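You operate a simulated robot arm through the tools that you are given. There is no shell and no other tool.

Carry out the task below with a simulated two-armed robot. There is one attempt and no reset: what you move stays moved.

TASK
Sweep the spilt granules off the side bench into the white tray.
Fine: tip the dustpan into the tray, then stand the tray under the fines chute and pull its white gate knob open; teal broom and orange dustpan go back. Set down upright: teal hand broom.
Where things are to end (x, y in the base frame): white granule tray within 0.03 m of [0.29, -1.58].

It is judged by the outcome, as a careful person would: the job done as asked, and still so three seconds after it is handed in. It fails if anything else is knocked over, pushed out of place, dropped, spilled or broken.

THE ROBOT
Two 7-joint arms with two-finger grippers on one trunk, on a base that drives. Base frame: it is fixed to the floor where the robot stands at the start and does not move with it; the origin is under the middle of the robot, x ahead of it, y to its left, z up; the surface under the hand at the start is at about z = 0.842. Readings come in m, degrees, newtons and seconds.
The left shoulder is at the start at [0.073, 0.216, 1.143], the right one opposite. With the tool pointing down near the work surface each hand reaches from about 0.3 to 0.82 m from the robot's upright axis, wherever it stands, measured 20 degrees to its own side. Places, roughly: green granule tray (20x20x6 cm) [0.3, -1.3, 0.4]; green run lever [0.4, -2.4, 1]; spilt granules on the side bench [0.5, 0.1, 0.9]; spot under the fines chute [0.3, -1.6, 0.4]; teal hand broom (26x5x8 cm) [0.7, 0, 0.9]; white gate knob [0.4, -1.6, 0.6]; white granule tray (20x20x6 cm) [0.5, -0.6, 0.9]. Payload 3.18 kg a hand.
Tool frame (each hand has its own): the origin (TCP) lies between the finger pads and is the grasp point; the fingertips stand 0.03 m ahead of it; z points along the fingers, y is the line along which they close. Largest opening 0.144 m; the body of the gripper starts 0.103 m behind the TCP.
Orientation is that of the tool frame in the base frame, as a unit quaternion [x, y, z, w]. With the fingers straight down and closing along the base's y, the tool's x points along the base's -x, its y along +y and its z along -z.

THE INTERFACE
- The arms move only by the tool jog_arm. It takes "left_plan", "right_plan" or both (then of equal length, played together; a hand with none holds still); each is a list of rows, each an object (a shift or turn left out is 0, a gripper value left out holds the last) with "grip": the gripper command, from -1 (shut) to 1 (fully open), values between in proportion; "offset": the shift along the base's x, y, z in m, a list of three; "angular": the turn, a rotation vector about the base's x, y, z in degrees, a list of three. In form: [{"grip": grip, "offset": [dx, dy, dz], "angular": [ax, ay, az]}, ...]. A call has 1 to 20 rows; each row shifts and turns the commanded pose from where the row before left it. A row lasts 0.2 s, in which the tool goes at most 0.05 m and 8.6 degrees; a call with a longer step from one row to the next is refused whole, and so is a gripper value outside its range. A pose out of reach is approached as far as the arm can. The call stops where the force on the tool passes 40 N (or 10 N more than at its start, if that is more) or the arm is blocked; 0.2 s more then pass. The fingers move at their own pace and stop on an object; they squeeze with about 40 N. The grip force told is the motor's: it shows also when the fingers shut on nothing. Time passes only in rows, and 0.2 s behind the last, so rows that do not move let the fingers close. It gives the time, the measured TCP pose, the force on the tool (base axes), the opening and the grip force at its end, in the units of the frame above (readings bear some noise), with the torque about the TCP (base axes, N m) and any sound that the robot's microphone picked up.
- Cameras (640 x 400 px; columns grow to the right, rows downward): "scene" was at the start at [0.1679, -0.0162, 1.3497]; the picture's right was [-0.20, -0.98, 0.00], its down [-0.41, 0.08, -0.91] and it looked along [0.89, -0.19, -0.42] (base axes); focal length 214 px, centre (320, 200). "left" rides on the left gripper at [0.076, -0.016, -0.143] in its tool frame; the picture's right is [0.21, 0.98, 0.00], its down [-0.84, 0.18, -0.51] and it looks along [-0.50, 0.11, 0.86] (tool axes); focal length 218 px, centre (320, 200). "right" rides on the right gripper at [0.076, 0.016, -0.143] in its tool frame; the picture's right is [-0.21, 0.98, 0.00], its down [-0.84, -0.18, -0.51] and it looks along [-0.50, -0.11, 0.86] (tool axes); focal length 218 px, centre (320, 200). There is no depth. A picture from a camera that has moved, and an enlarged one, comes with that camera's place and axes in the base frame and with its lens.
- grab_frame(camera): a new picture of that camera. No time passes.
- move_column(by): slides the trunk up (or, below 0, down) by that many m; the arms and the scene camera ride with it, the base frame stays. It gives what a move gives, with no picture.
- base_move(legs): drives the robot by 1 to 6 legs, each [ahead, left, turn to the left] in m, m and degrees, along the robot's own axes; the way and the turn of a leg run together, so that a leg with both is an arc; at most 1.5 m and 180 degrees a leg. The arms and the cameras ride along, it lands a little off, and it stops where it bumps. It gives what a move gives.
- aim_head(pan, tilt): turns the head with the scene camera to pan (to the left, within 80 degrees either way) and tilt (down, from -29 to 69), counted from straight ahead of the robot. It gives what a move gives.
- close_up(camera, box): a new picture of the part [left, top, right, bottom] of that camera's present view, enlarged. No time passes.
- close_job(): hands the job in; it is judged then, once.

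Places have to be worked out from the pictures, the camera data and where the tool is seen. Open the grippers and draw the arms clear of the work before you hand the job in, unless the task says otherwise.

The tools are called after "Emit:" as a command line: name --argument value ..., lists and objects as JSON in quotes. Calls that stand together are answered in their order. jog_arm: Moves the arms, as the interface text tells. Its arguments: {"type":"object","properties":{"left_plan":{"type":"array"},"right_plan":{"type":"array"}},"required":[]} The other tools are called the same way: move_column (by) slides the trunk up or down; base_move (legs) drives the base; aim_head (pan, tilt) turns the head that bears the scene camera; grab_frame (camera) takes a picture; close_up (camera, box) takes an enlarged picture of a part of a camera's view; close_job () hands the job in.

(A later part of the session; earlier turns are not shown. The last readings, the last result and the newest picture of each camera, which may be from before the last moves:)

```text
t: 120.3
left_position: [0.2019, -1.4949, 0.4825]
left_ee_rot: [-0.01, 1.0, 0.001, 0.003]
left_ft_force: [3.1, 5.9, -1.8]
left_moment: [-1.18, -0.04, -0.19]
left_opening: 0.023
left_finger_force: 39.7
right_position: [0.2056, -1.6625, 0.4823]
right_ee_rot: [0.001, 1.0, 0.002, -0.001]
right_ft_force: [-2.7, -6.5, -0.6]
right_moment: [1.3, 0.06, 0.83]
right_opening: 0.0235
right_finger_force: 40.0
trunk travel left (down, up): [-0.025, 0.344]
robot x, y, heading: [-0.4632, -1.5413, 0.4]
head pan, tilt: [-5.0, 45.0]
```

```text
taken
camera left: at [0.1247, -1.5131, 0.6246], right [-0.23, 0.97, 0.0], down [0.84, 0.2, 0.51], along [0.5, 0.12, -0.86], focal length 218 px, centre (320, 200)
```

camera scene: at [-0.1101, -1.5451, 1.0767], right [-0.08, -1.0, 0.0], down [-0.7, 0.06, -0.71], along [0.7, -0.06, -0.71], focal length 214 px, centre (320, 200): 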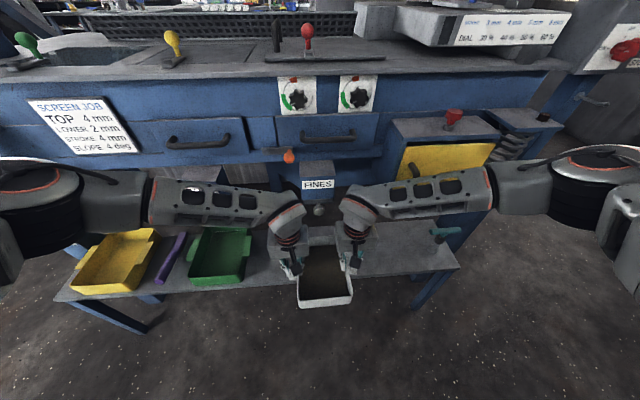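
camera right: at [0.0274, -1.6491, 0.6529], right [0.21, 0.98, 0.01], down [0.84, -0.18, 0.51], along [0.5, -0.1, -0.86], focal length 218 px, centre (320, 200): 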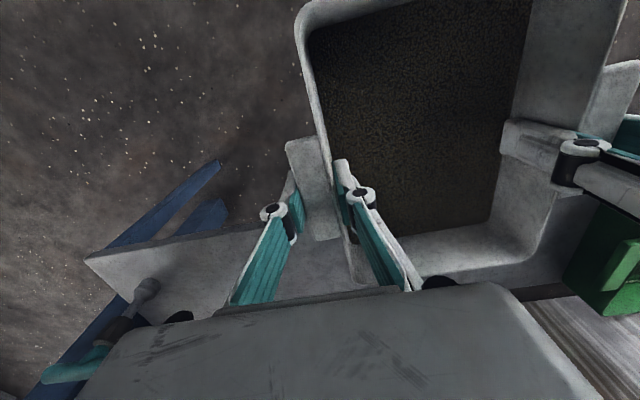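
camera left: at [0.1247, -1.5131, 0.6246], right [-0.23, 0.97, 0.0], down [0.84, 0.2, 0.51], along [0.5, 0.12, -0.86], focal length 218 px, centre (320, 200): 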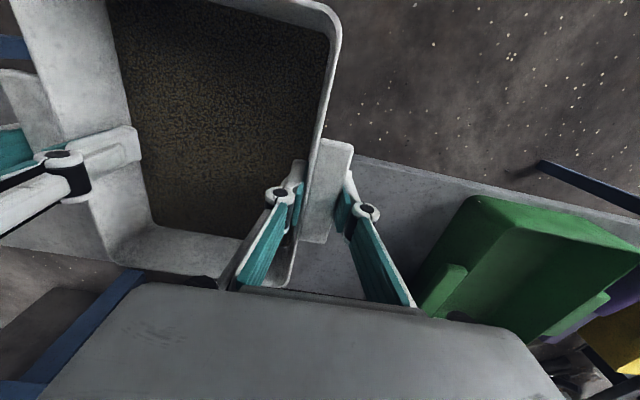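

Forearms are well clear of the machine front. I roll the base forward 0.075 m to bring the tray to x≈0.28.

Emit:
base_move --legs '[[0.075, 0, 0]]'

Emit:
grab_frame --camera "scene"

Emit:
close_up --camera "scene" --box '[240, 140, 400, 300]'

Emit:
grab_frame --camera "right"

```text
t: 121.3
left_position: [0.2758, -1.4934, 0.4831]
left_ee_rot: [-0.012, 1.0, 0.001, 0.002]
left_ft_force: [3.8, 13.2, -1.1]
left_moment: [-1.08, -0.31, -0.12]
left_opening: 0.0232
left_finger_force: 39.7
right_position: [0.2809, -1.6613, 0.4822]
right_ee_rot: [0.0, 1.0, 0.002, 0.0]
right_ft_force: [-3.9, -13.6, -0.9]
right_moment: [1.15, 0.34, 0.92]
right_opening: 0.024
right_finger_force: 40.4
trunk travel left (down, up): [-0.025, 0.344]
robot x, y, heading: [-0.3854, -1.5377, 0.5]
head pan, tilt: [-5.0, 45.0]
```

```text
taken
camera scene: at [-0.0342, -1.5439, 1.0765], right [-0.08, -1.0, 0.0], down [-0.71, 0.06, -0.71], along [0.7, -0.06, -0.71], focal length 214 px, centre (320, 200)
```

scene: 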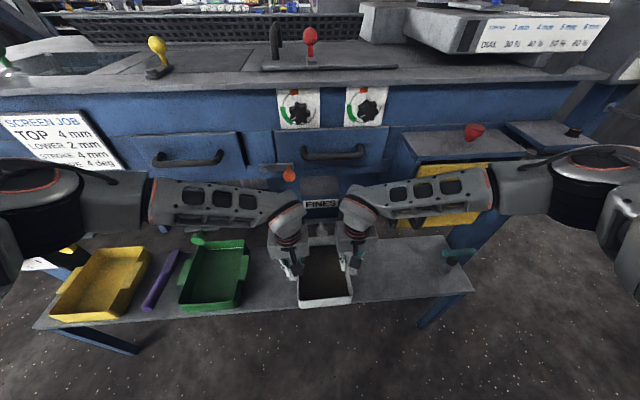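

```text
2.50 times, centred on (320, 220) of scene
camera zoom: at [-0.0342, -1.5439, 1.0765], right [-0.08, -1.0, 0.0], down [-0.71, 0.06, -0.71], along [0.7, -0.06, -0.71], focal length 536 px, centre (320, 150)
```

zoom: 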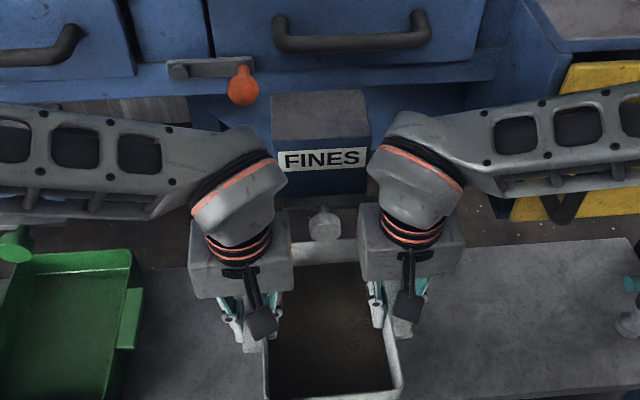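

```text
taken
camera right: at [0.2036, -1.6472, 0.625], right [0.21, 0.98, 0.0], down [0.84, -0.18, 0.51], along [0.5, -0.1, -0.86], focal length 218 px, centre (320, 200)
```

right: 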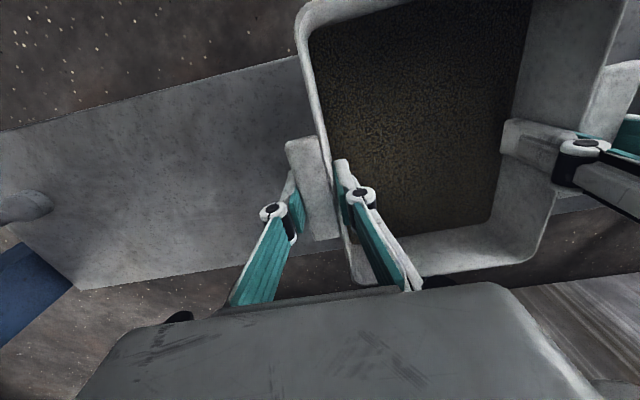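

Tray is at about (0.278, −1.577), below and ahead of the gate; the knob is near (0.33, −1.58, 0.586). I lower it in small steps until it rests on the shelf.

Emit:
jog_arm --left_plan '[{"offset": [0.002, -0.001, -0.008]}, {"offset": [0, 0, -0.006]}, {"offset": [0, 0, -0.005]}, {"offset": [0, 0, -0.003]}, {}]' --right_plan '[{"offset": [0.002, -0.001, -0.008]}, {"offset": [0, 0, -0.006]}, {"offset": [0, 0, -0.005]}, {"offset": [0, 0, -0.003]}, {}]'

Emit:
grab_frame --camera "right"

```text
t: 122.5
left_position: [0.2775, -1.4943, 0.4659]
left_ee_rot: [-0.011, 1.0, 0.0, 0.006]
left_ft_force: [1.1, 7.1, 20.2]
left_moment: [-1.3, 1.04, -0.37]
left_opening: 0.0233
left_finger_force: 39.8
right_position: [0.2834, -1.6621, 0.4673]
right_ee_rot: [0.0, 1.0, 0.003, 0.005]
right_ft_force: [-7.4, -8.5, 25.9]
right_moment: [1.15, 0.84, 0.89]
right_opening: 0.0236
right_finger_force: 39.9
trunk travel left (down, up): [-0.025, 0.344]
robot x, y, heading: [-0.3865, -1.5429, 0.5]
head pan, tilt: [-5.0, 45.0]
```

```text
taken
camera right: at [0.2042, -1.6481, 0.6091], right [0.21, 0.98, 0.01], down [0.84, -0.18, 0.51], along [0.5, -0.1, -0.86], focal length 218 px, centre (320, 200)
```

right: 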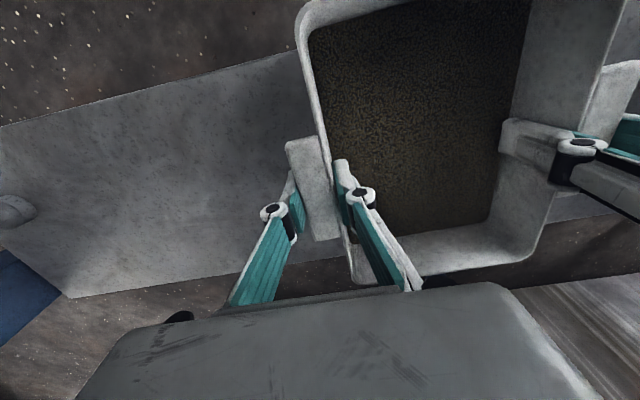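

The tray sits on the shelf (20–26 N upward). I relieve the pressing by 5 mm and look.

Emit:
jog_arm --left_plan '[{"offset": [0, 0, 0.004]}, {}, {}]' --right_plan '[{"offset": [0, 0, 0.005]}, {}, {}]'

Emit:
close_up --camera "scene" --box '[180, 190, 480, 340]'

Emit:
grab_frame --camera "left"

```text
t: 123.3
left_position: [0.2779, -1.4942, 0.4663]
left_ee_rot: [-0.011, 1.0, 0.001, 0.003]
left_ft_force: [3.9, 0.8, 7.1]
left_moment: [-1.34, -1.09, -0.22]
left_opening: 0.0236
left_finger_force: 40.6
right_position: [0.2818, -1.6626, 0.4667]
right_ee_rot: [0.0, 1.0, 0.003, 0.003]
right_ft_force: [1.5, 0.1, 10.7]
right_moment: [1.37, -1.07, 0.63]
right_opening: 0.0233
right_finger_force: 40.6
trunk travel left (down, up): [-0.025, 0.344]
robot x, y, heading: [-0.3908, -1.543, 0.2]
head pan, tilt: [-5.0, 45.0]
```

```text
2.13 times, centred on (330, 265) of scene
camera zoom: at [-0.0357, -1.5438, 1.0771], right [-0.08, -1.0, 0.0], down [-0.7, 0.06, -0.71], along [0.71, -0.06, -0.71], focal length 458 px, centre (299, 61)
```

zoom: 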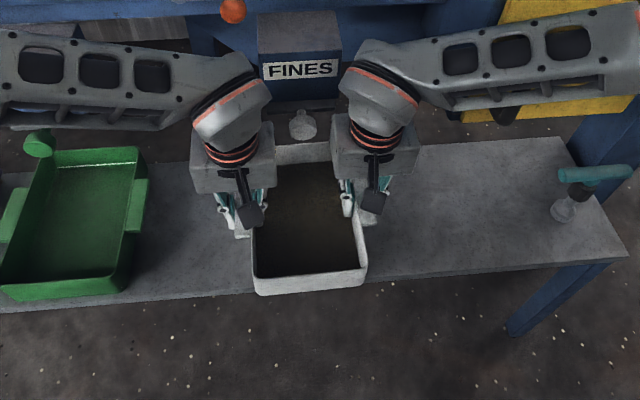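

```text
taken
camera left: at [0.2016, -1.5123, 0.6077], right [-0.23, 0.97, 0.0], down [0.84, 0.2, 0.51], along [0.5, 0.12, -0.86], focal length 218 px, centre (320, 200)
```

left: 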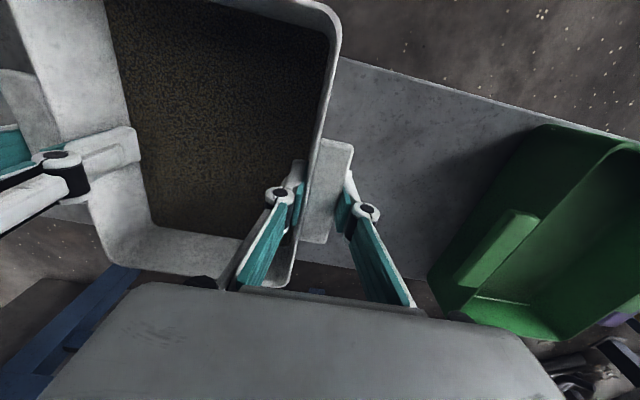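

The tray is down at about (0.28, −1.578). I nudge it 7 mm further in (lift slightly, forward, down) for margin, then release.

Emit:
jog_arm --left_plan '[{"offset": [0, 0, 0.004]}, {"offset": [0.004, -0.001, 0]}, {"offset": [0.003, -0.001, 0]}, {"offset": [0, 0, -0.003]}, {}, {}]' --right_plan '[{"offset": [0, 0, 0.005]}, {"offset": [0.004, -0.001, 0]}, {"offset": [0.003, -0.001, 0]}, {"offset": [0, 0, -0.003]}, {}, {}]'

```text
t: 124.7
left_position: [0.2842, -1.4969, 0.4665]
left_ee_rot: [-0.012, 1.0, 0.001, 0.002]
left_ft_force: [4.5, -1.3, -2.1]
left_moment: [-1.23, -0.27, -0.16]
left_opening: 0.0233
left_finger_force: 39.9
right_position: [0.2906, -1.665, 0.4676]
right_ee_rot: [0.0, 1.0, 0.002, 0.0]
right_ft_force: [-2.8, 1.7, 1.9]
right_moment: [1.42, 0.19, 0.85]
right_opening: 0.0236
right_finger_force: 40.3
trunk travel left (down, up): [-0.025, 0.344]
robot x, y, heading: [-0.3926, -1.5394, 0.3]
head pan, tilt: [-5.0, 45.0]
```

Now at about (0.287, −1.581). I set it the last millimetre down and open both hands.

Emit:
jog_arm --left_plan '[{"offset": [0, 0, -0.0015]}, {}, {"grip": -0.6}, {"grip": -0.35}, {"grip": -0.15}, {}, {}]' --right_plan '[{"offset": [0, 0, -0.0015]}, {}, {"grip": -0.6}, {"grip": -0.35}, {"grip": -0.15}, {}, {}]'

Emit:
close_up --camera "scene" --box '[180, 190, 480, 340]'

Emit:
grab_frame --camera "left"

Emit:
grab_frame --camera "right"

```text
t: 126.3
left_position: [0.2848, -1.4959, 0.4645]
left_ee_rot: [-0.011, 1.0, 0.0, 0.001]
left_ft_force: [0.2, 0.0, -0.8]
left_moment: [-0.05, -0.03, -0.01]
left_opening: 0.0611
left_finger_force: 0.0
right_position: [0.2897, -1.6647, 0.466]
right_ee_rot: [0.0, 1.0, 0.002, 0.001]
right_ft_force: [0.3, -0.6, -0.4]
right_moment: [0.01, 0.0, -0.02]
right_opening: 0.061
right_finger_force: 0.0
trunk travel left (down, up): [-0.025, 0.344]
robot x, y, heading: [-0.3896, -1.545, 0.5]
head pan, tilt: [-5.0, 45.0]
```

```text
2.13 times, centred on (330, 265) of scene
camera zoom: at [-0.0347, -1.5439, 1.0767], right [-0.08, -1.0, 0.0], down [-0.7, 0.06, -0.71], along [0.7, -0.06, -0.71], focal length 458 px, centre (299, 61)
```

zoom: 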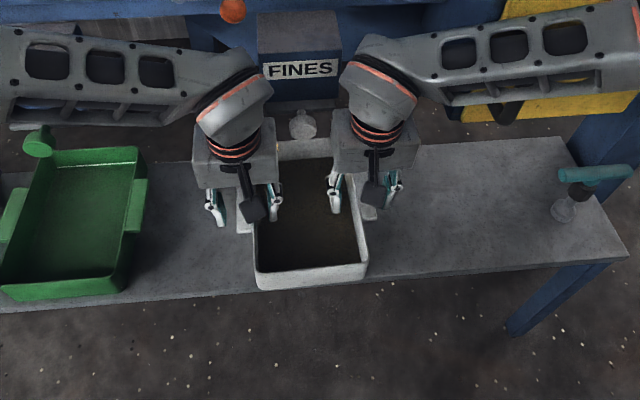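

```text
taken
camera left: at [0.2083, -1.5146, 0.6067], right [-0.23, 0.97, 0.0], down [0.84, 0.2, 0.51], along [0.5, 0.12, -0.86], focal length 218 px, centre (320, 200)
```

left: 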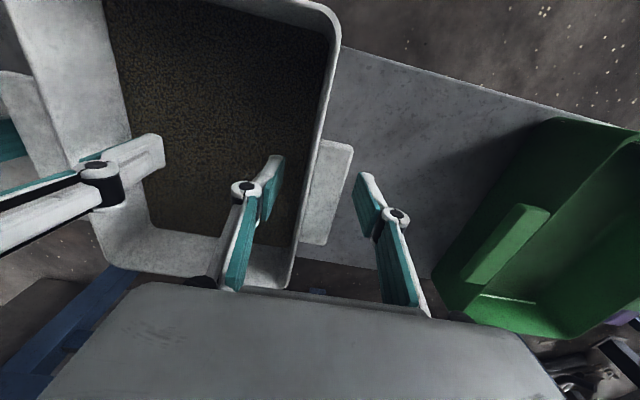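

```text
taken
camera right: at [0.2128, -1.6502, 0.6088], right [0.21, 0.98, 0.0], down [0.84, -0.18, 0.51], along [0.5, -0.1, -0.86], focal length 218 px, centre (320, 200)
```

right: 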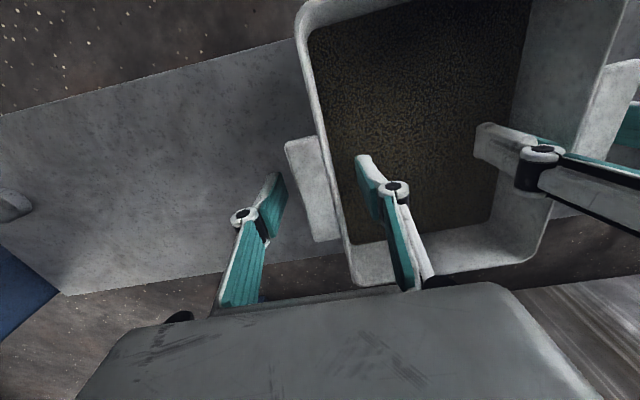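

Both released. I draw back 3 cm along the walls, then up and out, away from the tray.

Emit:
jog_arm --left_plan '[{"offset": [-0.01, 0, 0.005]}, {"offset": [-0.015, 0, 0.01]}, {"offset": [-0.005, 0, 0.02]}, {"offset": [0, 0, 0.02]}, {"offset": [0, 0, 0.02]}, {"offset": [-0.03, 0.01, 0.02]}, {"offset": [-0.04, 0.01, 0.02]}, {"offset": [-0.04, 0.01, 0.02]}, {"offset": [-0.04, 0.01, 0.02]}, {}]' --right_plan '[{"offset": [-0.01, 0, 0.005]}, {"offset": [-0.015, 0, 0.01]}, {"offset": [-0.005, 0, 0.02]}, {"offset": [0, 0, 0.02]}, {"offset": [0, 0, 0.02]}, {"offset": [-0.03, -0.01, 0.02]}, {"offset": [-0.04, -0.01, 0.02]}, {"offset": [-0.04, -0.01, 0.02]}, {"offset": [-0.04, -0.01, 0.02]}, {}]'

Emit:
grab_frame --camera "scene"

Emit:
close_up --camera "scene" --box '[220, 140, 440, 300]'

```text
t: 128.5
left_position: [0.1063, -1.4556, 0.6181]
left_ee_rot: [-0.012, 1.0, 0.0, 0.001]
left_ft_force: [1.1, -0.2, 0.1]
left_moment: [-0.02, 0.0, -0.01]
left_opening: 0.0611
left_finger_force: 0.0
right_position: [0.1109, -1.7055, 0.6208]
right_ee_rot: [0.0, 1.0, 0.002, 0.001]
right_ft_force: [0.0, -0.4, -0.2]
right_moment: [0.01, 0.01, 0.0]
right_opening: 0.0616
right_finger_force: 0.0
trunk travel left (down, up): [-0.025, 0.344]
robot x, y, heading: [-0.3891, -1.5426, 0.6]
head pan, tilt: [-5.0, 45.0]
```

```text
taken
camera scene: at [-0.0344, -1.5439, 1.0765], right [-0.08, -1.0, 0.0], down [-0.7, 0.06, -0.71], along [0.7, -0.06, -0.71], focal length 214 px, centre (320, 200)
```

scene: 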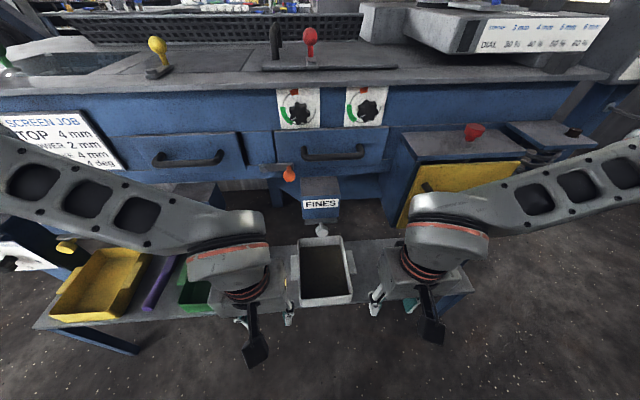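

```text
2.50 times, centred on (330, 220) of scene
camera zoom: at [-0.0344, -1.5439, 1.0765], right [-0.08, -1.0, 0.0], down [-0.7, 0.06, -0.71], along [0.7, -0.06, -0.71], focal length 536 px, centre (295, 150)
```

zoom: 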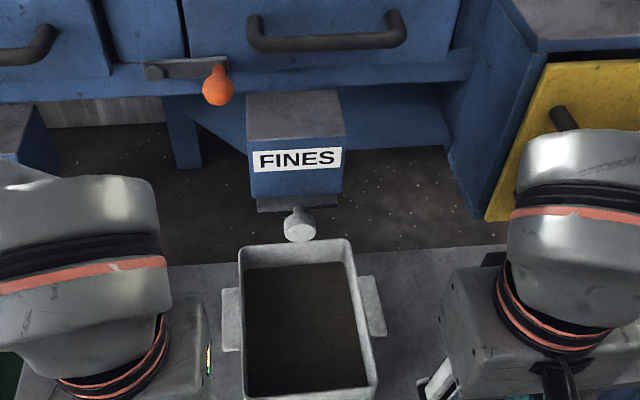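

Tray centre measures about (0.286, −1.581) — on target. Now I pitch the right hand 45° forward and bring it to a stand-off in front of the white knob (≈(0.33, −1.58, 0.586)), moving the left hand away.

Emit:
jog_arm --left_plan '[{"offset": [-0.01, 0.03, 0.01]}, {"offset": [-0.01, 0.03, 0.01]}, {"offset": [-0.01, 0.03, 0.01]}, {"offset": [-0.01, 0.03, 0.01]}, {}, {}, {}, {}, {}, {}, {}, {}, {}]' --right_plan '[{}, {}, {}, {"offset": [0, 0.0158, 0.0135], "angular": [0, -5.6, 0]}, {"offset": [0, 0.0158, 0.0135], "angular": [0, -5.6, 0]}, {"offset": [0, 0.0158, 0.0135], "angular": [0, -5.6, 0]}, {"offset": [0.0, 0.0158, 0.0135], "angular": [0, -5.6, 0]}, {"offset": [0.01, 0.0158, 0], "angular": [0, -5.6, 0]}, {"offset": [0.02, 0.0158, 0], "angular": [0, -5.7, 0]}, {"offset": [0.02, 0.0158, 0], "angular": [0, -5.7, 0]}, {"offset": [0.02, 0.0158, 0], "angular": [0, -5.7, 0]}, {"offset": [0.02, 0, -0.01]}, {}]'

Emit:
grab_frame --camera "right"

Emit:
grab_frame --camera "scene"

```text
t: 131.3
left_position: [0.0664, -1.3374, 0.6588]
left_ee_rot: [-0.011, 1.0, 0.001, 0.0]
left_ft_force: [0.0, -0.9, 0.3]
left_moment: [-0.01, -0.02, -0.04]
left_opening: 0.0613
left_finger_force: 0.0
right_position: [0.1995, -1.5766, 0.6648]
right_ee_rot: [-0.001, 0.923, 0.003, 0.384]
right_ft_force: [0.1, 0.3, -0.4]
right_moment: [0.01, 0.02, 0.03]
right_opening: 0.061
right_finger_force: 0.1
trunk travel left (down, up): [-0.025, 0.344]
robot x, y, heading: [-0.3908, -1.542, 0.4]
head pan, tilt: [-5.0, 45.0]
```

```text
taken
camera right: at [0.0435, -1.5626, 0.712], right [0.14, 0.98, 0.15], down [0.23, -0.18, 0.95], along [0.96, -0.1, -0.26], focal length 218 px, centre (320, 200)
```

right: 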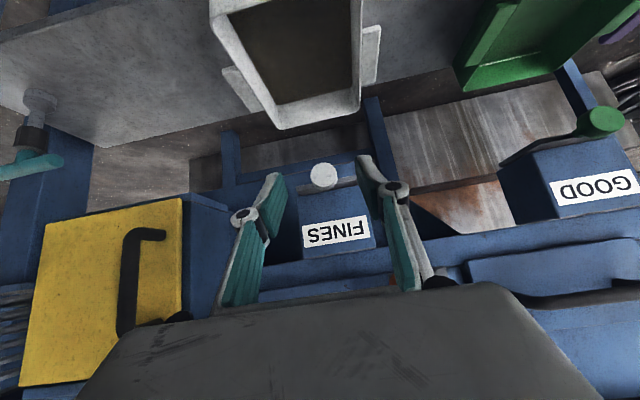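

```text
taken
camera scene: at [-0.0348, -1.544, 1.0768], right [-0.08, -1.0, 0.0], down [-0.7, 0.06, -0.71], along [0.7, -0.06, -0.71], focal length 214 px, centre (320, 200)
```

scene: 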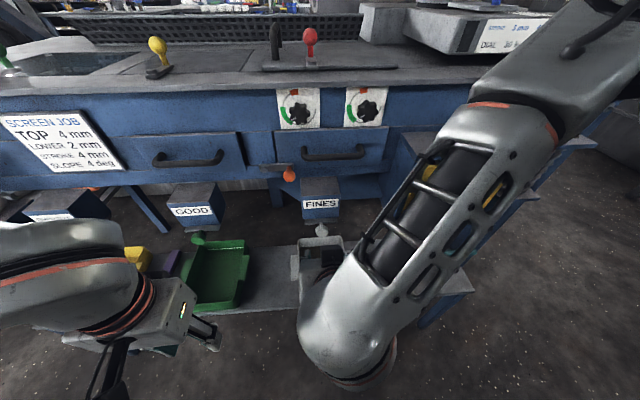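

The right camera sees the knob between the fingers. I zoom to refine its position.

Emit:
close_up --camera "right" --box '[260, 130, 400, 270]'

Emit:
close_up --camera "scene" --box '[280, 160, 360, 280]'

```text
2.86 times, centred on (330, 200) of right
camera zoom: at [0.0435, -1.5626, 0.712], right [0.14, 0.98, 0.15], down [0.23, -0.18, 0.95], along [0.96, -0.1, -0.26], focal length 624 px, centre (291, 200)
```

zoom: 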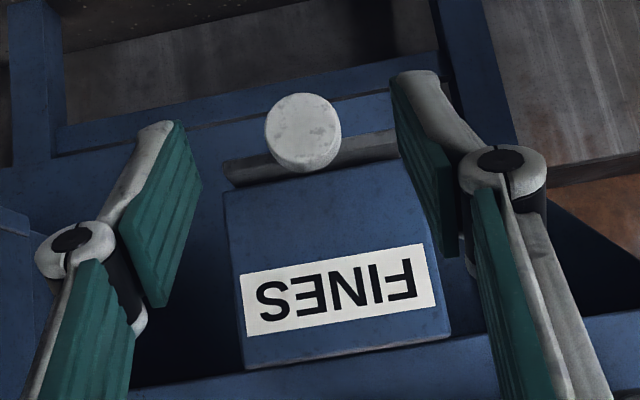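

```text
3.33 times, centred on (320, 220) of scene
camera zoom: at [-0.0348, -1.544, 1.0768], right [-0.08, -1.0, 0.0], down [-0.7, 0.06, -0.71], along [0.7, -0.06, -0.71], focal length 715 px, centre (320, 133)
```

zoom: 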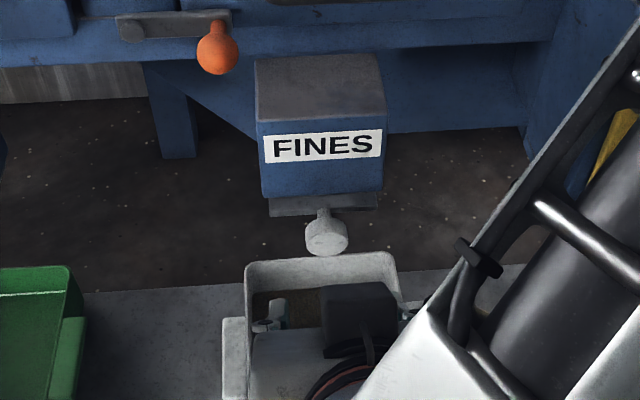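

Knob head front centre is at (0.307, −1.580, 0.610), 34 mm across. I approach along the tool axis so the fingers straddle it, then look before closing.

Emit:
jog_arm --right_plan '[{"offset": [0.0415, -0.0034, 0.012]}, {"offset": [0.0175, 0, -0.0175]}, {"offset": [0.0175, 0, -0.0175]}, {"offset": [0.0175, 0, -0.0175]}, {"offset": [0.0175, 0, -0.0175]}, {}]'

Emit:
grab_frame --camera "right"

Emit:
close_up --camera "right" --box '[240, 110, 400, 270]'

Emit:
grab_frame --camera "scene"

```text
t: 132.7
left_position: [0.0672, -1.3381, 0.6572]
left_ee_rot: [-0.012, 1.0, 0.001, 0.001]
left_ft_force: [0.4, 0.6, 0.5]
left_moment: [-0.01, 0.03, -0.03]
left_opening: 0.0609
left_finger_force: 0.1
right_position: [0.3119, -1.5814, 0.609]
right_ee_rot: [-0.001, 0.923, 0.002, 0.384]
right_ft_force: [0.2, -0.4, -0.4]
right_moment: [0.03, -0.02, 0.01]
right_opening: 0.061
right_finger_force: 0.1
trunk travel left (down, up): [-0.025, 0.344]
robot x, y, heading: [-0.3884, -1.5443, 0.6]
head pan, tilt: [-5.0, 45.0]
```

```text
taken
camera right: at [0.1559, -1.5669, 0.6552], right [0.14, 0.98, 0.15], down [0.23, -0.18, 0.95], along [0.96, -0.1, -0.26], focal length 218 px, centre (320, 200)
```

right: 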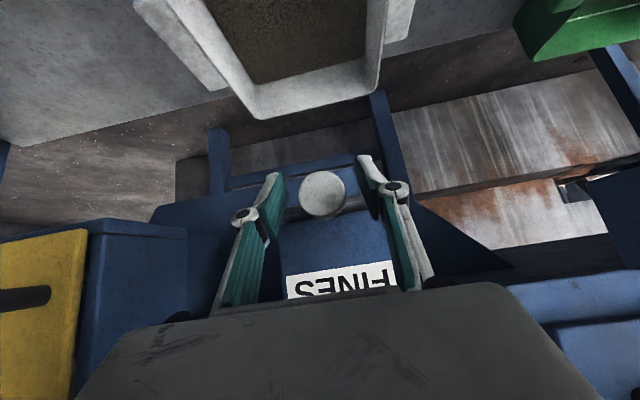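

```text
2.50 times, centred on (320, 190) of right
camera zoom: at [0.1559, -1.5669, 0.6552], right [0.14, 0.98, 0.15], down [0.23, -0.18, 0.95], along [0.96, -0.1, -0.26], focal length 546 px, centre (320, 225)
```

zoom: 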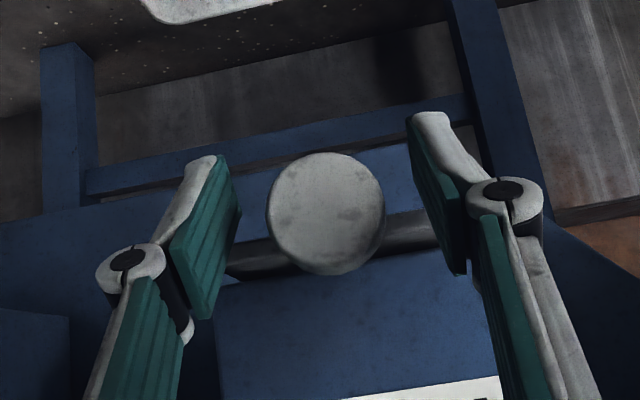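

```text
taken
camera scene: at [-0.0349, -1.5439, 1.0769], right [-0.08, -1.0, 0.0], down [-0.7, 0.06, -0.71], along [0.7, -0.06, -0.71], focal length 214 px, centre (320, 200)
```

scene: 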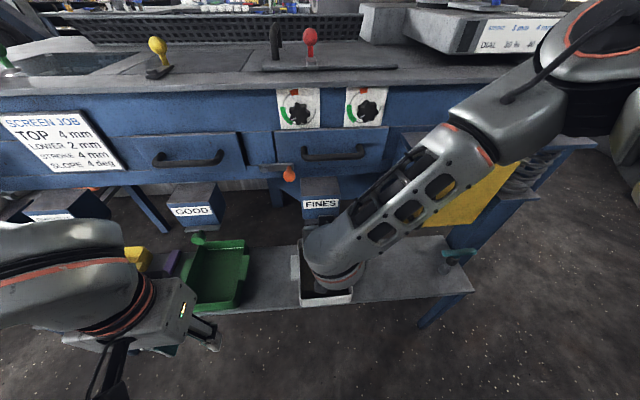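

The knob sits centred between the fingers. I advance 4 mm and close.

Emit:
jog_arm --right_plan '[{"offset": [0.004, 0, 0]}, {}, {"grip": -0.5}, {"grip": -1}, {}, {}, {}]'

Emit:
close_up --camera "right" --box '[240, 110, 400, 270]'

```text
t: 134.3
left_position: [0.0653, -1.3374, 0.6577]
left_ee_rot: [-0.012, 1.0, 0.001, 0.0]
left_ft_force: [0.4, 0.4, -0.1]
left_moment: [-0.02, 0.01, -0.01]
left_opening: 0.0615
left_finger_force: 0.1
right_position: [0.317, -1.5793, 0.6082]
right_ee_rot: [-0.003, 0.923, 0.004, 0.384]
right_ft_force: [-0.3, 16.4, -2.0]
right_moment: [0.01, -0.05, -0.16]
right_opening: 0.032
right_finger_force: 45.0
trunk travel left (down, up): [-0.025, 0.344]
robot x, y, heading: [-0.3863, -1.5437, 0.5]
head pan, tilt: [-5.0, 45.0]
```

```text
2.50 times, centred on (320, 190) of right
camera zoom: at [0.1594, -1.5655, 0.6547], right [0.14, 0.98, 0.15], down [0.24, -0.18, 0.95], along [0.96, -0.1, -0.26], focal length 546 px, centre (320, 225)
```

zoom: 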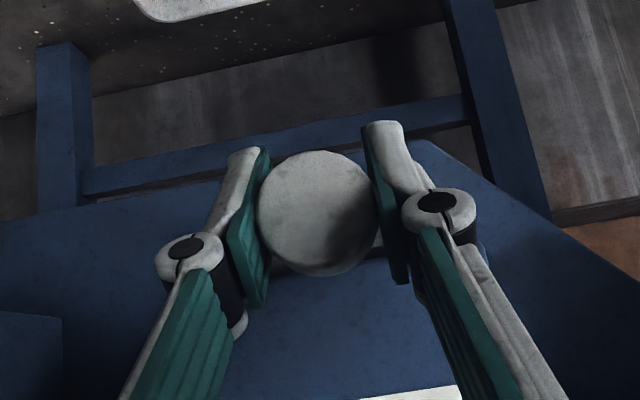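

The knob is gripped (32 mm). I relieve the sideways force and pull straight back in small steps.

Emit:
jog_arm --right_plan '[{"offset": [0, 0.002, 0]}, {}, {"offset": [-0.008, 0, 0]}, {"offset": [-0.008, 0, 0]}, {"offset": [-0.008, 0, 0]}, {}]'

Emit:
grab_frame --camera "right"

Emit:
close_up --camera "scene" --box '[260, 170, 400, 310]'

```text
t: 135.7
left_position: [0.0674, -1.3379, 0.6572]
left_ee_rot: [-0.012, 1.0, 0.001, 0.002]
left_ft_force: [-0.1, 0.6, 0.5]
left_moment: [0.0, -0.02, 0.0]
left_opening: 0.0616
left_finger_force: 0.1
right_position: [0.293, -1.5798, 0.6076]
right_ee_rot: [0.0, 0.923, 0.001, 0.385]
right_ft_force: [2.4, 2.6, 4.3]
right_moment: [0.01, -0.62, -0.26]
right_opening: 0.0316
right_finger_force: 45.0
trunk travel left (down, up): [-0.025, 0.344]
robot x, y, heading: [-0.3861, -1.5421, 0.4]
head pan, tilt: [-5.0, 45.0]
```

```text
taken
camera right: at [0.1354, -1.5645, 0.6544], right [0.15, 0.98, 0.15], down [0.23, -0.18, 0.96], along [0.96, -0.1, -0.25], focal length 218 px, centre (320, 200)
```

right: 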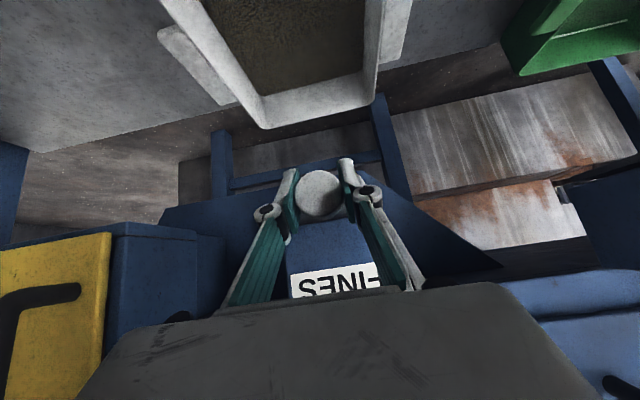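

```text
2.86 times, centred on (330, 240) of scene
camera zoom: at [-0.035, -1.5439, 1.0769], right [-0.08, -1.0, 0.0], down [-0.7, 0.06, -0.71], along [0.7, -0.06, -0.71], focal length 613 px, centre (291, 86)
```

zoom: 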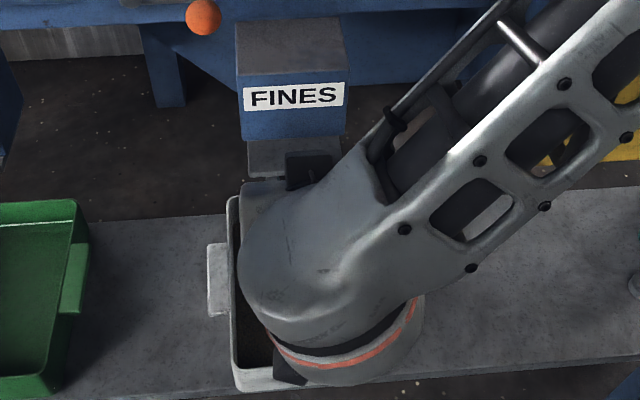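

The gate slides with the knob (2.4 cm so far). I keep pulling until it reaches its stop.

Emit:
jog_arm --right_plan '[{"offset": [-0.008, 0, 0]}, {"offset": [-0.008, 0, 0]}, {"offset": [-0.008, 0, 0]}, {}]'

Emit:
close_up --camera "scene" --box '[260, 170, 400, 310]'

```text
t: 136.7
left_position: [0.0676, -1.3386, 0.6574]
left_ee_rot: [-0.011, 1.0, 0.0, 0.0]
left_ft_force: [-0.4, -1.5, 0.0]
left_moment: [-0.01, 0.02, 0.0]
left_opening: 0.0615
left_finger_force: 0.0
right_position: [0.2674, -1.5786, 0.6072]
right_ee_rot: [-0.001, 0.924, 0.002, 0.383]
right_ft_force: [2.3, 0.4, 3.0]
right_moment: [-0.01, -0.55, -0.13]
right_opening: 0.0315
right_finger_force: 45.1
trunk travel left (down, up): [-0.025, 0.344]
robot x, y, heading: [-0.3896, -1.5391, 0.4]
head pan, tilt: [-5.0, 45.0]
```

```text
2.86 times, centred on (330, 240) of scene
camera zoom: at [-0.035, -1.5439, 1.0769], right [-0.08, -1.0, 0.0], down [-0.7, 0.06, -0.71], along [0.7, -0.06, -0.71], focal length 613 px, centre (291, 86)
```

zoom: 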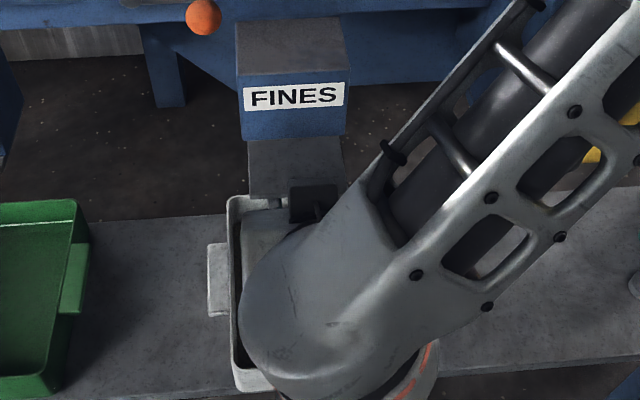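

Still sliding freely (≈5 cm out); I pull further to find the stop.

Emit:
jog_arm --right_plan '[{"offset": [-0.006, 0, 0]}, {"offset": [-0.006, 0, 0]}, {"offset": [-0.006, 0, 0]}, {}]'

Emit:
close_up --camera "scene" --box '[260, 170, 400, 310]'

Emit:
grab_frame --camera "right"

```text
t: 137.7
left_position: [0.068, -1.3376, 0.6564]
left_ee_rot: [-0.012, 1.0, 0.001, 0.0]
left_ft_force: [0.6, -1.0, -0.3]
left_moment: [0.0, 0.02, 0.0]
left_opening: 0.0613
left_finger_force: 0.0
right_position: [0.2541, -1.5792, 0.607]
right_ee_rot: [0.001, 0.922, 0.001, 0.387]
right_ft_force: [35.3, 7.7, -1.9]
right_moment: [-0.01, 0.06, -0.04]
right_opening: 0.0319
right_finger_force: 45.4
trunk travel left (down, up): [-0.025, 0.344]
robot x, y, heading: [-0.3861, -1.5417, 0.4]
head pan, tilt: [-5.0, 45.0]
```

```text
2.86 times, centred on (330, 240) of scene
camera zoom: at [-0.0326, -1.5435, 1.0762], right [-0.08, -1.0, 0.0], down [-0.71, 0.06, -0.71], along [0.7, -0.06, -0.71], focal length 613 px, centre (291, 86)
```

zoom: 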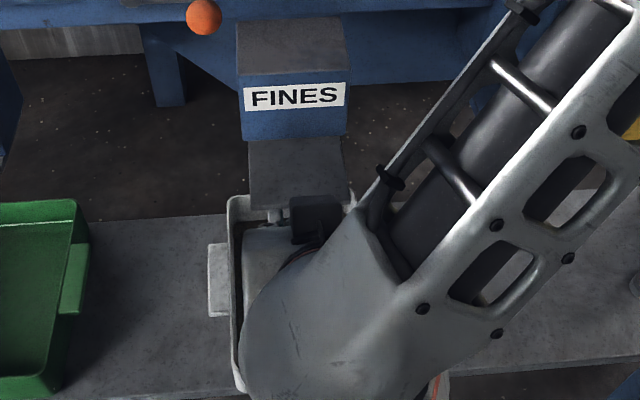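

```text
taken
camera right: at [0.0973, -1.5644, 0.654], right [0.15, 0.98, 0.15], down [0.23, -0.18, 0.96], along [0.96, -0.11, -0.25], focal length 218 px, centre (320, 200)
```

right: 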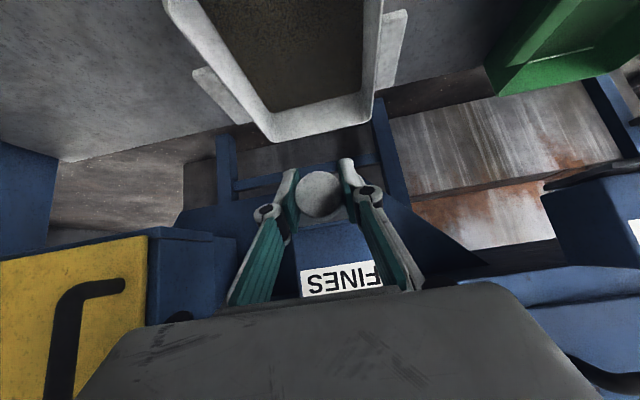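

The gate is at its stop (35 N at 6 cm of travel): fully open. I ease off, release the knob and back the hand out along its axis.

Emit:
jog_arm --right_plan '[{"offset": [0.004, 0, 0]}, {"grip": -0.45}, {"grip": -0.1}, {}, {"offset": [-0.02, 0, 0.02]}, {"offset": [-0.03, 0, 0.03]}, {"offset": [-0.03, -0.01, 0.03]}, {"offset": [-0.03, -0.02, 0.02]}, {"offset": [-0.02, -0.03, 0.02]}, {"offset": [0, -0.03, 0.02]}, {}]'

Emit:
grab_frame --camera "scene"

Emit:
close_up --camera "scene" --box '[220, 150, 420, 310]'

Emit:
grab_frame --camera "right"

```text
t: 140.1
left_position: [0.0665, -1.3373, 0.6569]
left_ee_rot: [-0.012, 1.0, 0.001, 0.0]
left_ft_force: [0.0, 0.3, 0.6]
left_moment: [-0.01, -0.01, 0.0]
left_opening: 0.061
left_finger_force: 0.1
right_position: [0.1621, -1.6157, 0.7418]
right_ee_rot: [0.0, 0.923, 0.001, 0.384]
right_ft_force: [-0.7, -1.0, 0.1]
right_moment: [0.0, -0.02, 0.03]
right_opening: 0.0646
right_finger_force: 0.0
right hand out of reach, approached as far as the arm can: row 8, 9, 10
trunk travel left (down, up): [-0.025, 0.344]
robot x, y, heading: [-0.3874, -1.5426, 0.6]
head pan, tilt: [-5.0, 45.0]
```

```text
taken
camera scene: at [-0.0347, -1.5439, 1.0767], right [-0.08, -1.0, 0.0], down [-0.7, 0.06, -0.71], along [0.7, -0.06, -0.71], focal length 214 px, centre (320, 200)
```

scene: 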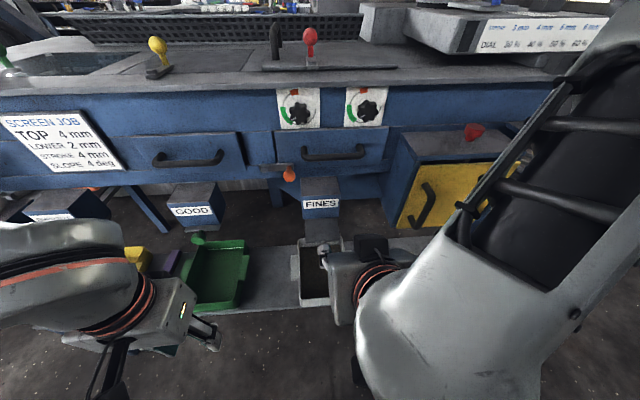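

```text
2.50 times, centred on (320, 230) of scene
camera zoom: at [-0.0347, -1.5439, 1.0767], right [-0.08, -1.0, 0.0], down [-0.7, 0.06, -0.71], along [0.7, -0.06, -0.71], focal length 536 px, centre (320, 125)
```

zoom: 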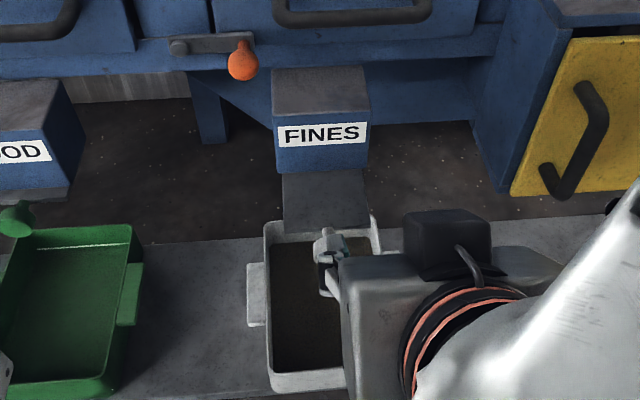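

```text
taken
camera right: at [0.0058, -1.6001, 0.7889], right [0.15, 0.98, 0.15], down [0.24, -0.18, 0.95], along [0.96, -0.1, -0.26], focal length 218 px, centre (320, 200)
```

right: 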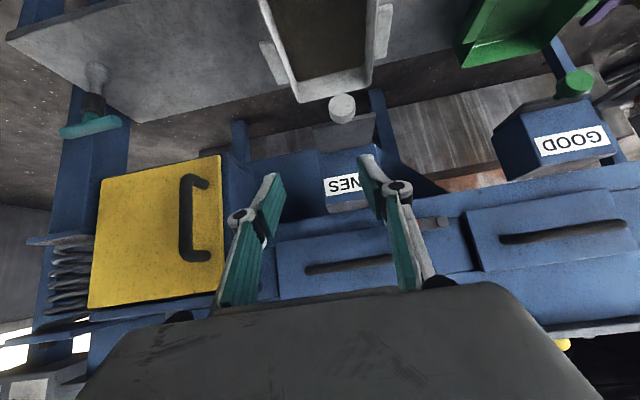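

Knob released and hand is clear. I back the base away 0.3 m and inspect the tray, gate and surroundings.

Emit:
base_move --legs '[[-0.3, 0, 0]]'

Emit:
jog_arm --right_plan '[{"offset": [0, -0.015, 0], "angular": [0, 5.6, 0]}, {"offset": [0, -0.015, 0], "angular": [0, 5.6, 0]}, {"offset": [0, -0.015, 0], "angular": [0, 5.6, 0]}, {"offset": [0, -0.015, 0], "angular": [0, 5.6, 0]}, {"offset": [0, -0.015, 0], "angular": [0, 5.6, 0]}, {"offset": [0, -0.015, 0], "angular": [0, 5.7, 0]}, {"offset": [0, -0.015, 0], "angular": [0, 5.7, 0]}, {"offset": [0, -0.015, 0], "angular": [0, 5.7, 0]}, {}]'

Emit:
grab_frame --camera "scene"

Emit:
close_up --camera "scene" --box '[240, 130, 420, 280]'

```text
t: 142.2
left_position: [-0.2333, -1.3401, 0.6581]
left_ee_rot: [-0.011, 1.0, 0.0, 0.001]
left_ft_force: [-0.1, -0.3, 0.0]
left_moment: [-0.02, -0.03, 0.01]
left_opening: 0.0612
left_finger_force: 0.0
right_position: [-0.1374, -1.6173, 0.7417]
right_ee_rot: [0.0, 0.924, 0.001, 0.383]
right_ft_force: [0.2, 1.2, 0.1]
right_moment: [-0.02, -0.01, 0.04]
right_opening: 0.065
right_finger_force: 0.0
trunk travel left (down, up): [-0.025, 0.344]
robot x, y, heading: [-0.6898, -1.547, 0.5]
head pan, tilt: [-5.0, 45.0]
```

```text
t: 144.2
left_position: [-0.2332, -1.3388, 0.6582]
left_ee_rot: [-0.012, 1.0, 0.0, 0.0]
left_ft_force: [0.0, -0.6, 0.2]
left_moment: [-0.01, 0.02, 0.0]
left_opening: 0.0612
left_finger_force: 0.1
right_position: [-0.1375, -1.7352, 0.7414]
right_ee_rot: [0.0, 1.0, 0.001, -0.001]
right_ft_force: [-0.7, -0.9, -0.9]
right_moment: [-0.01, 0.02, -0.01]
right_opening: 0.0646
right_finger_force: 0.0
trunk travel left (down, up): [-0.025, 0.344]
robot x, y, heading: [-0.688, -1.5396, 0.4]
head pan, tilt: [-5.0, 45.0]
```

```text
taken
camera scene: at [-0.3345, -1.5462, 1.0768], right [-0.08, -1.0, 0.0], down [-0.7, 0.06, -0.71], along [0.7, -0.06, -0.71], focal length 214 px, centre (320, 200)
```

scene: 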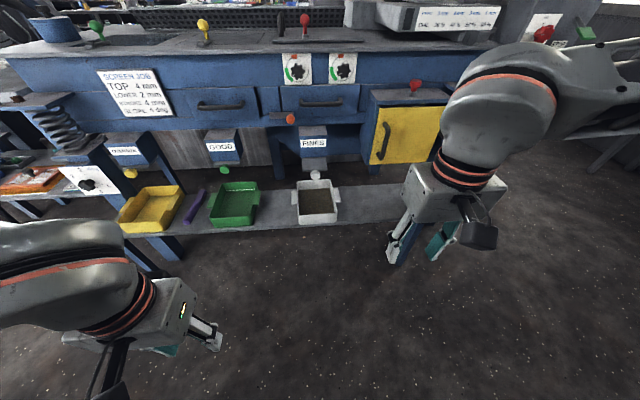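

```text
2.67 times, centred on (330, 205) of scene
camera zoom: at [-0.3345, -1.5462, 1.0768], right [-0.08, -1.0, 0.0], down [-0.7, 0.06, -0.71], along [0.7, -0.06, -0.71], focal length 572 px, centre (293, 187)
```

zoom: 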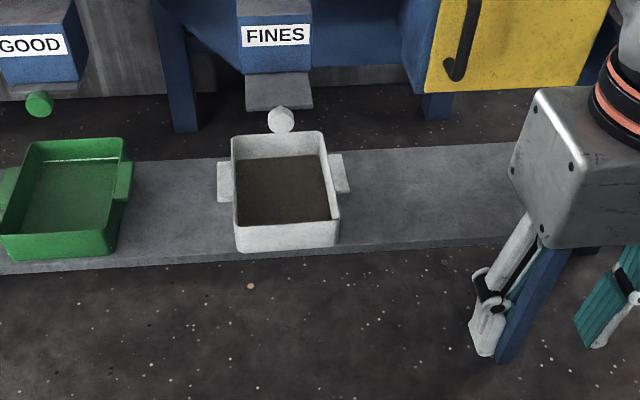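

The tray stands at about (0.287, −1.582) under the open gate, nothing spilled. I open the grippers fully and look left to confirm broom and dustpan still stand as they should.

Emit:
jog_arm --left_plan '[{"grip": 1}, {}, {}]' --right_plan '[{"grip": 1}, {}, {}]'

Emit:
aim_head --pan 50 --tilt 15

Emit:
move_column --by 0.3

Emit:
grab_frame --camera "scene"

Emit:
close_up --camera "scene" --box '[200, 120, 440, 280]'

```text
t: 145.0
left_position: [-0.2341, -1.339, 0.6581]
left_ee_rot: [-0.012, 1.0, 0.001, -0.001]
left_ft_force: [0.5, -0.4, 0.0]
left_moment: [-0.03, -0.01, 0.01]
left_opening: 0.1438
left_finger_force: 0.1
right_position: [-0.1386, -1.7361, 0.7414]
right_ee_rot: [0.0, 1.0, 0.0, 0.0]
right_ft_force: [0.0, 0.4, -0.2]
right_moment: [0.02, 0.0, 0.0]
right_opening: 0.144
right_finger_force: 0.0
trunk travel left (down, up): [-0.025, 0.344]
robot x, y, heading: [-0.6883, -1.5464, 0.4]
head pan, tilt: [-5.0, 45.0]
```

```text
t: 146.2
left_position: [-0.2337, -1.3388, 0.6575]
left_ee_rot: [-0.011, 1.0, 0.001, 0.0]
left_ft_force: [-0.6, -0.6, 0.1]
left_moment: [-0.03, 0.01, 0.02]
left_opening: 0.1442
left_finger_force: 0.0
right_position: [-0.1373, -1.7357, 0.7427]
right_ee_rot: [-0.001, 1.0, 0.0, 0.0]
right_ft_force: [0.0, -1.0, -0.6]
right_moment: [0.03, 0.0, 0.01]
right_opening: 0.1439
right_finger_force: 0.0
trunk travel left (down, up): [-0.025, 0.344]
robot x, y, heading: [-0.6863, -1.546, 0.3]
head pan, tilt: [50.0, 15.0]
```

```text
t: 149.2
left_position: [-0.2319, -1.3382, 0.9569]
left_ee_rot: [-0.011, 1.0, 0.0, 0.0]
left_ft_force: [-0.3, 0.2, -0.1]
left_moment: [-0.01, -0.04, 0.01]
left_opening: 0.144
left_finger_force: 0.1
right_position: [-0.1374, -1.7361, 1.0414]
right_ee_rot: [0.0, 1.0, 0.001, 0.0]
right_ft_force: [0.4, 0.5, -0.1]
right_moment: [0.02, 0.02, 0.01]
right_opening: 0.1439
right_finger_force: 0.1
trunk travel left (down, up): [-0.325, 0.044]
robot x, y, heading: [-0.6896, -1.5434, 0.6]
head pan, tilt: [50.0, 15.0]
```

```text
taken
camera scene: at [-0.5876, -1.4697, 1.4677], right [0.77, -0.64, 0.0], down [-0.16, -0.2, -0.97], along [0.61, 0.74, -0.26], focal length 214 px, centre (320, 200)
```

scene: 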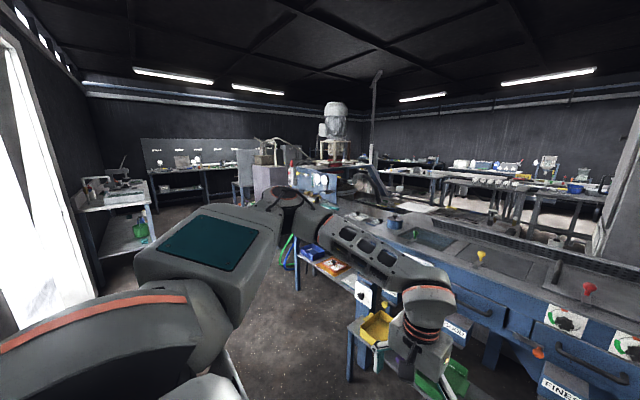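

```text
2.50 times, centred on (320, 200) of scene
camera zoom: at [-0.5876, -1.4697, 1.4677], right [0.77, -0.64, 0.0], down [-0.16, -0.2, -0.97], along [0.61, 0.74, -0.26], focal length 536 px, centre (320, 200)
```

zoom: 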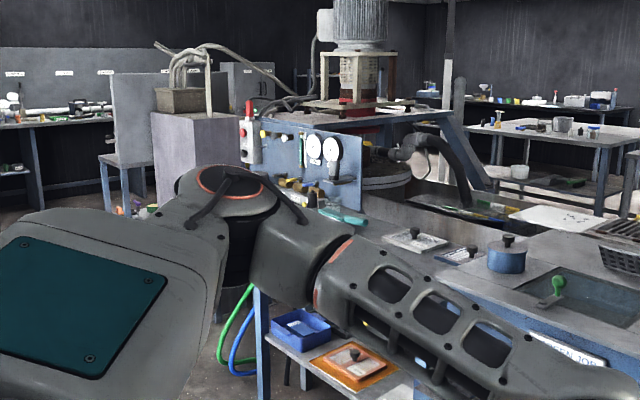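

The broom stands, but my arm hides the dustpan. I drive left a bit for one clear confirming look.

Emit:
base_move --legs '[[0, 0.9, 0]]'

Emit:
aim_head --pan 25 --tilt 25

Emit:
close_up --camera "scene" --box '[200, 100, 500, 300]'

Emit:
aim_head --pan -45 --tilt 30

Emit:
grab_frame --camera "scene"

```text
t: 151.3
left_position: [-0.2338, -1.2556, 0.9568]
left_ee_rot: [-0.012, 1.0, -0.001, 0.001]
left_ft_force: [0.2, 0.3, -0.2]
left_moment: [-0.04, 0.05, -0.03]
left_opening: 0.1443
left_finger_force: 0.1
right_position: [-0.1383, -1.6524, 1.0421]
right_ee_rot: [0.001, 1.0, 0.001, 0.001]
right_ft_force: [-0.5, 0.5, 0.3]
right_moment: [-0.02, -0.06, 0.01]
right_opening: 0.1439
right_finger_force: 0.1
trunk travel left (down, up): [-0.325, 0.044]
robot x, y, heading: [-0.6914, -1.4633, 0.6]
head pan, tilt: [50.0, 15.0]
stopped in leg 1: the robot was blocked; the commanded pose is now the measured one
```

```text
t: 152.2
left_position: [-0.2341, -1.2566, 0.9581]
left_ee_rot: [-0.012, 1.0, 0.002, 0.0]
left_ft_force: [0.5, -0.2, -0.2]
left_moment: [0.01, -0.01, 0.04]
left_opening: 0.1442
left_finger_force: 0.2
right_position: [-0.1374, -1.655, 1.0423]
right_ee_rot: [0.001, 1.0, 0.001, 0.0]
right_ft_force: [0.0, -0.2, -0.4]
right_moment: [-0.02, 0.0, 0.03]
right_opening: 0.1441
right_finger_force: 0.0
trunk travel left (down, up): [-0.325, 0.044]
robot x, y, heading: [-0.6871, -1.4597, 0.7]
head pan, tilt: [25.0, 25.0]
```

```text
2.00 times, centred on (350, 200) of scene
camera zoom: at [-0.5649, -1.419, 1.4516], right [0.43, -0.9, 0.0], down [-0.38, -0.18, -0.91], along [0.82, 0.39, -0.42], focal length 429 px, centre (260, 200)
```

zoom: 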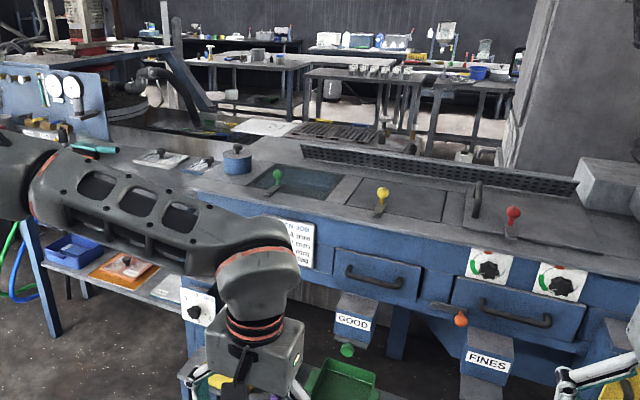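

```text
t: 153.6
left_position: [-0.234, -1.2548, 0.9574]
left_ee_rot: [-0.011, 1.0, 0.001, 0.0]
left_ft_force: [-0.8, -0.2, 0.6]
left_moment: [-0.03, 0.02, 0.02]
left_opening: 0.1441
left_finger_force: 0.1
right_position: [-0.1378, -1.6553, 1.0428]
right_ee_rot: [0.002, 1.0, 0.001, 0.0]
right_ft_force: [-0.6, 0.3, -0.1]
right_moment: [0.0, 0.0, 0.0]
right_opening: 0.1437
right_finger_force: 0.1
trunk travel left (down, up): [-0.325, 0.044]
robot x, y, heading: [-0.6916, -1.4624, 0.3]
head pan, tilt: [-45.0, 30.0]
```

```text
taken
camera scene: at [-0.5835, -1.5222, 1.4436], right [-0.7, -0.71, 0.0], down [-0.36, 0.35, -0.87], along [0.62, -0.61, -0.5], focal length 214 px, centre (320, 200)
```

scene: 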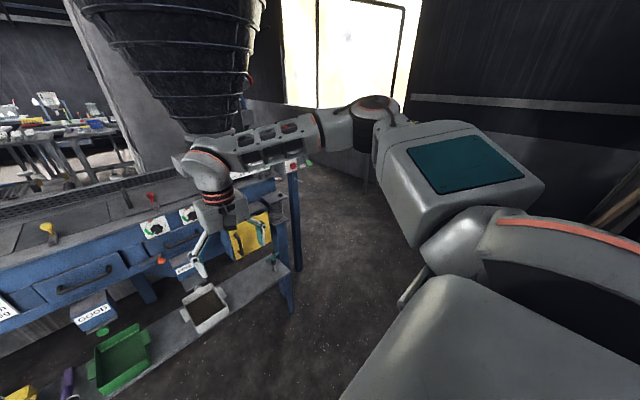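

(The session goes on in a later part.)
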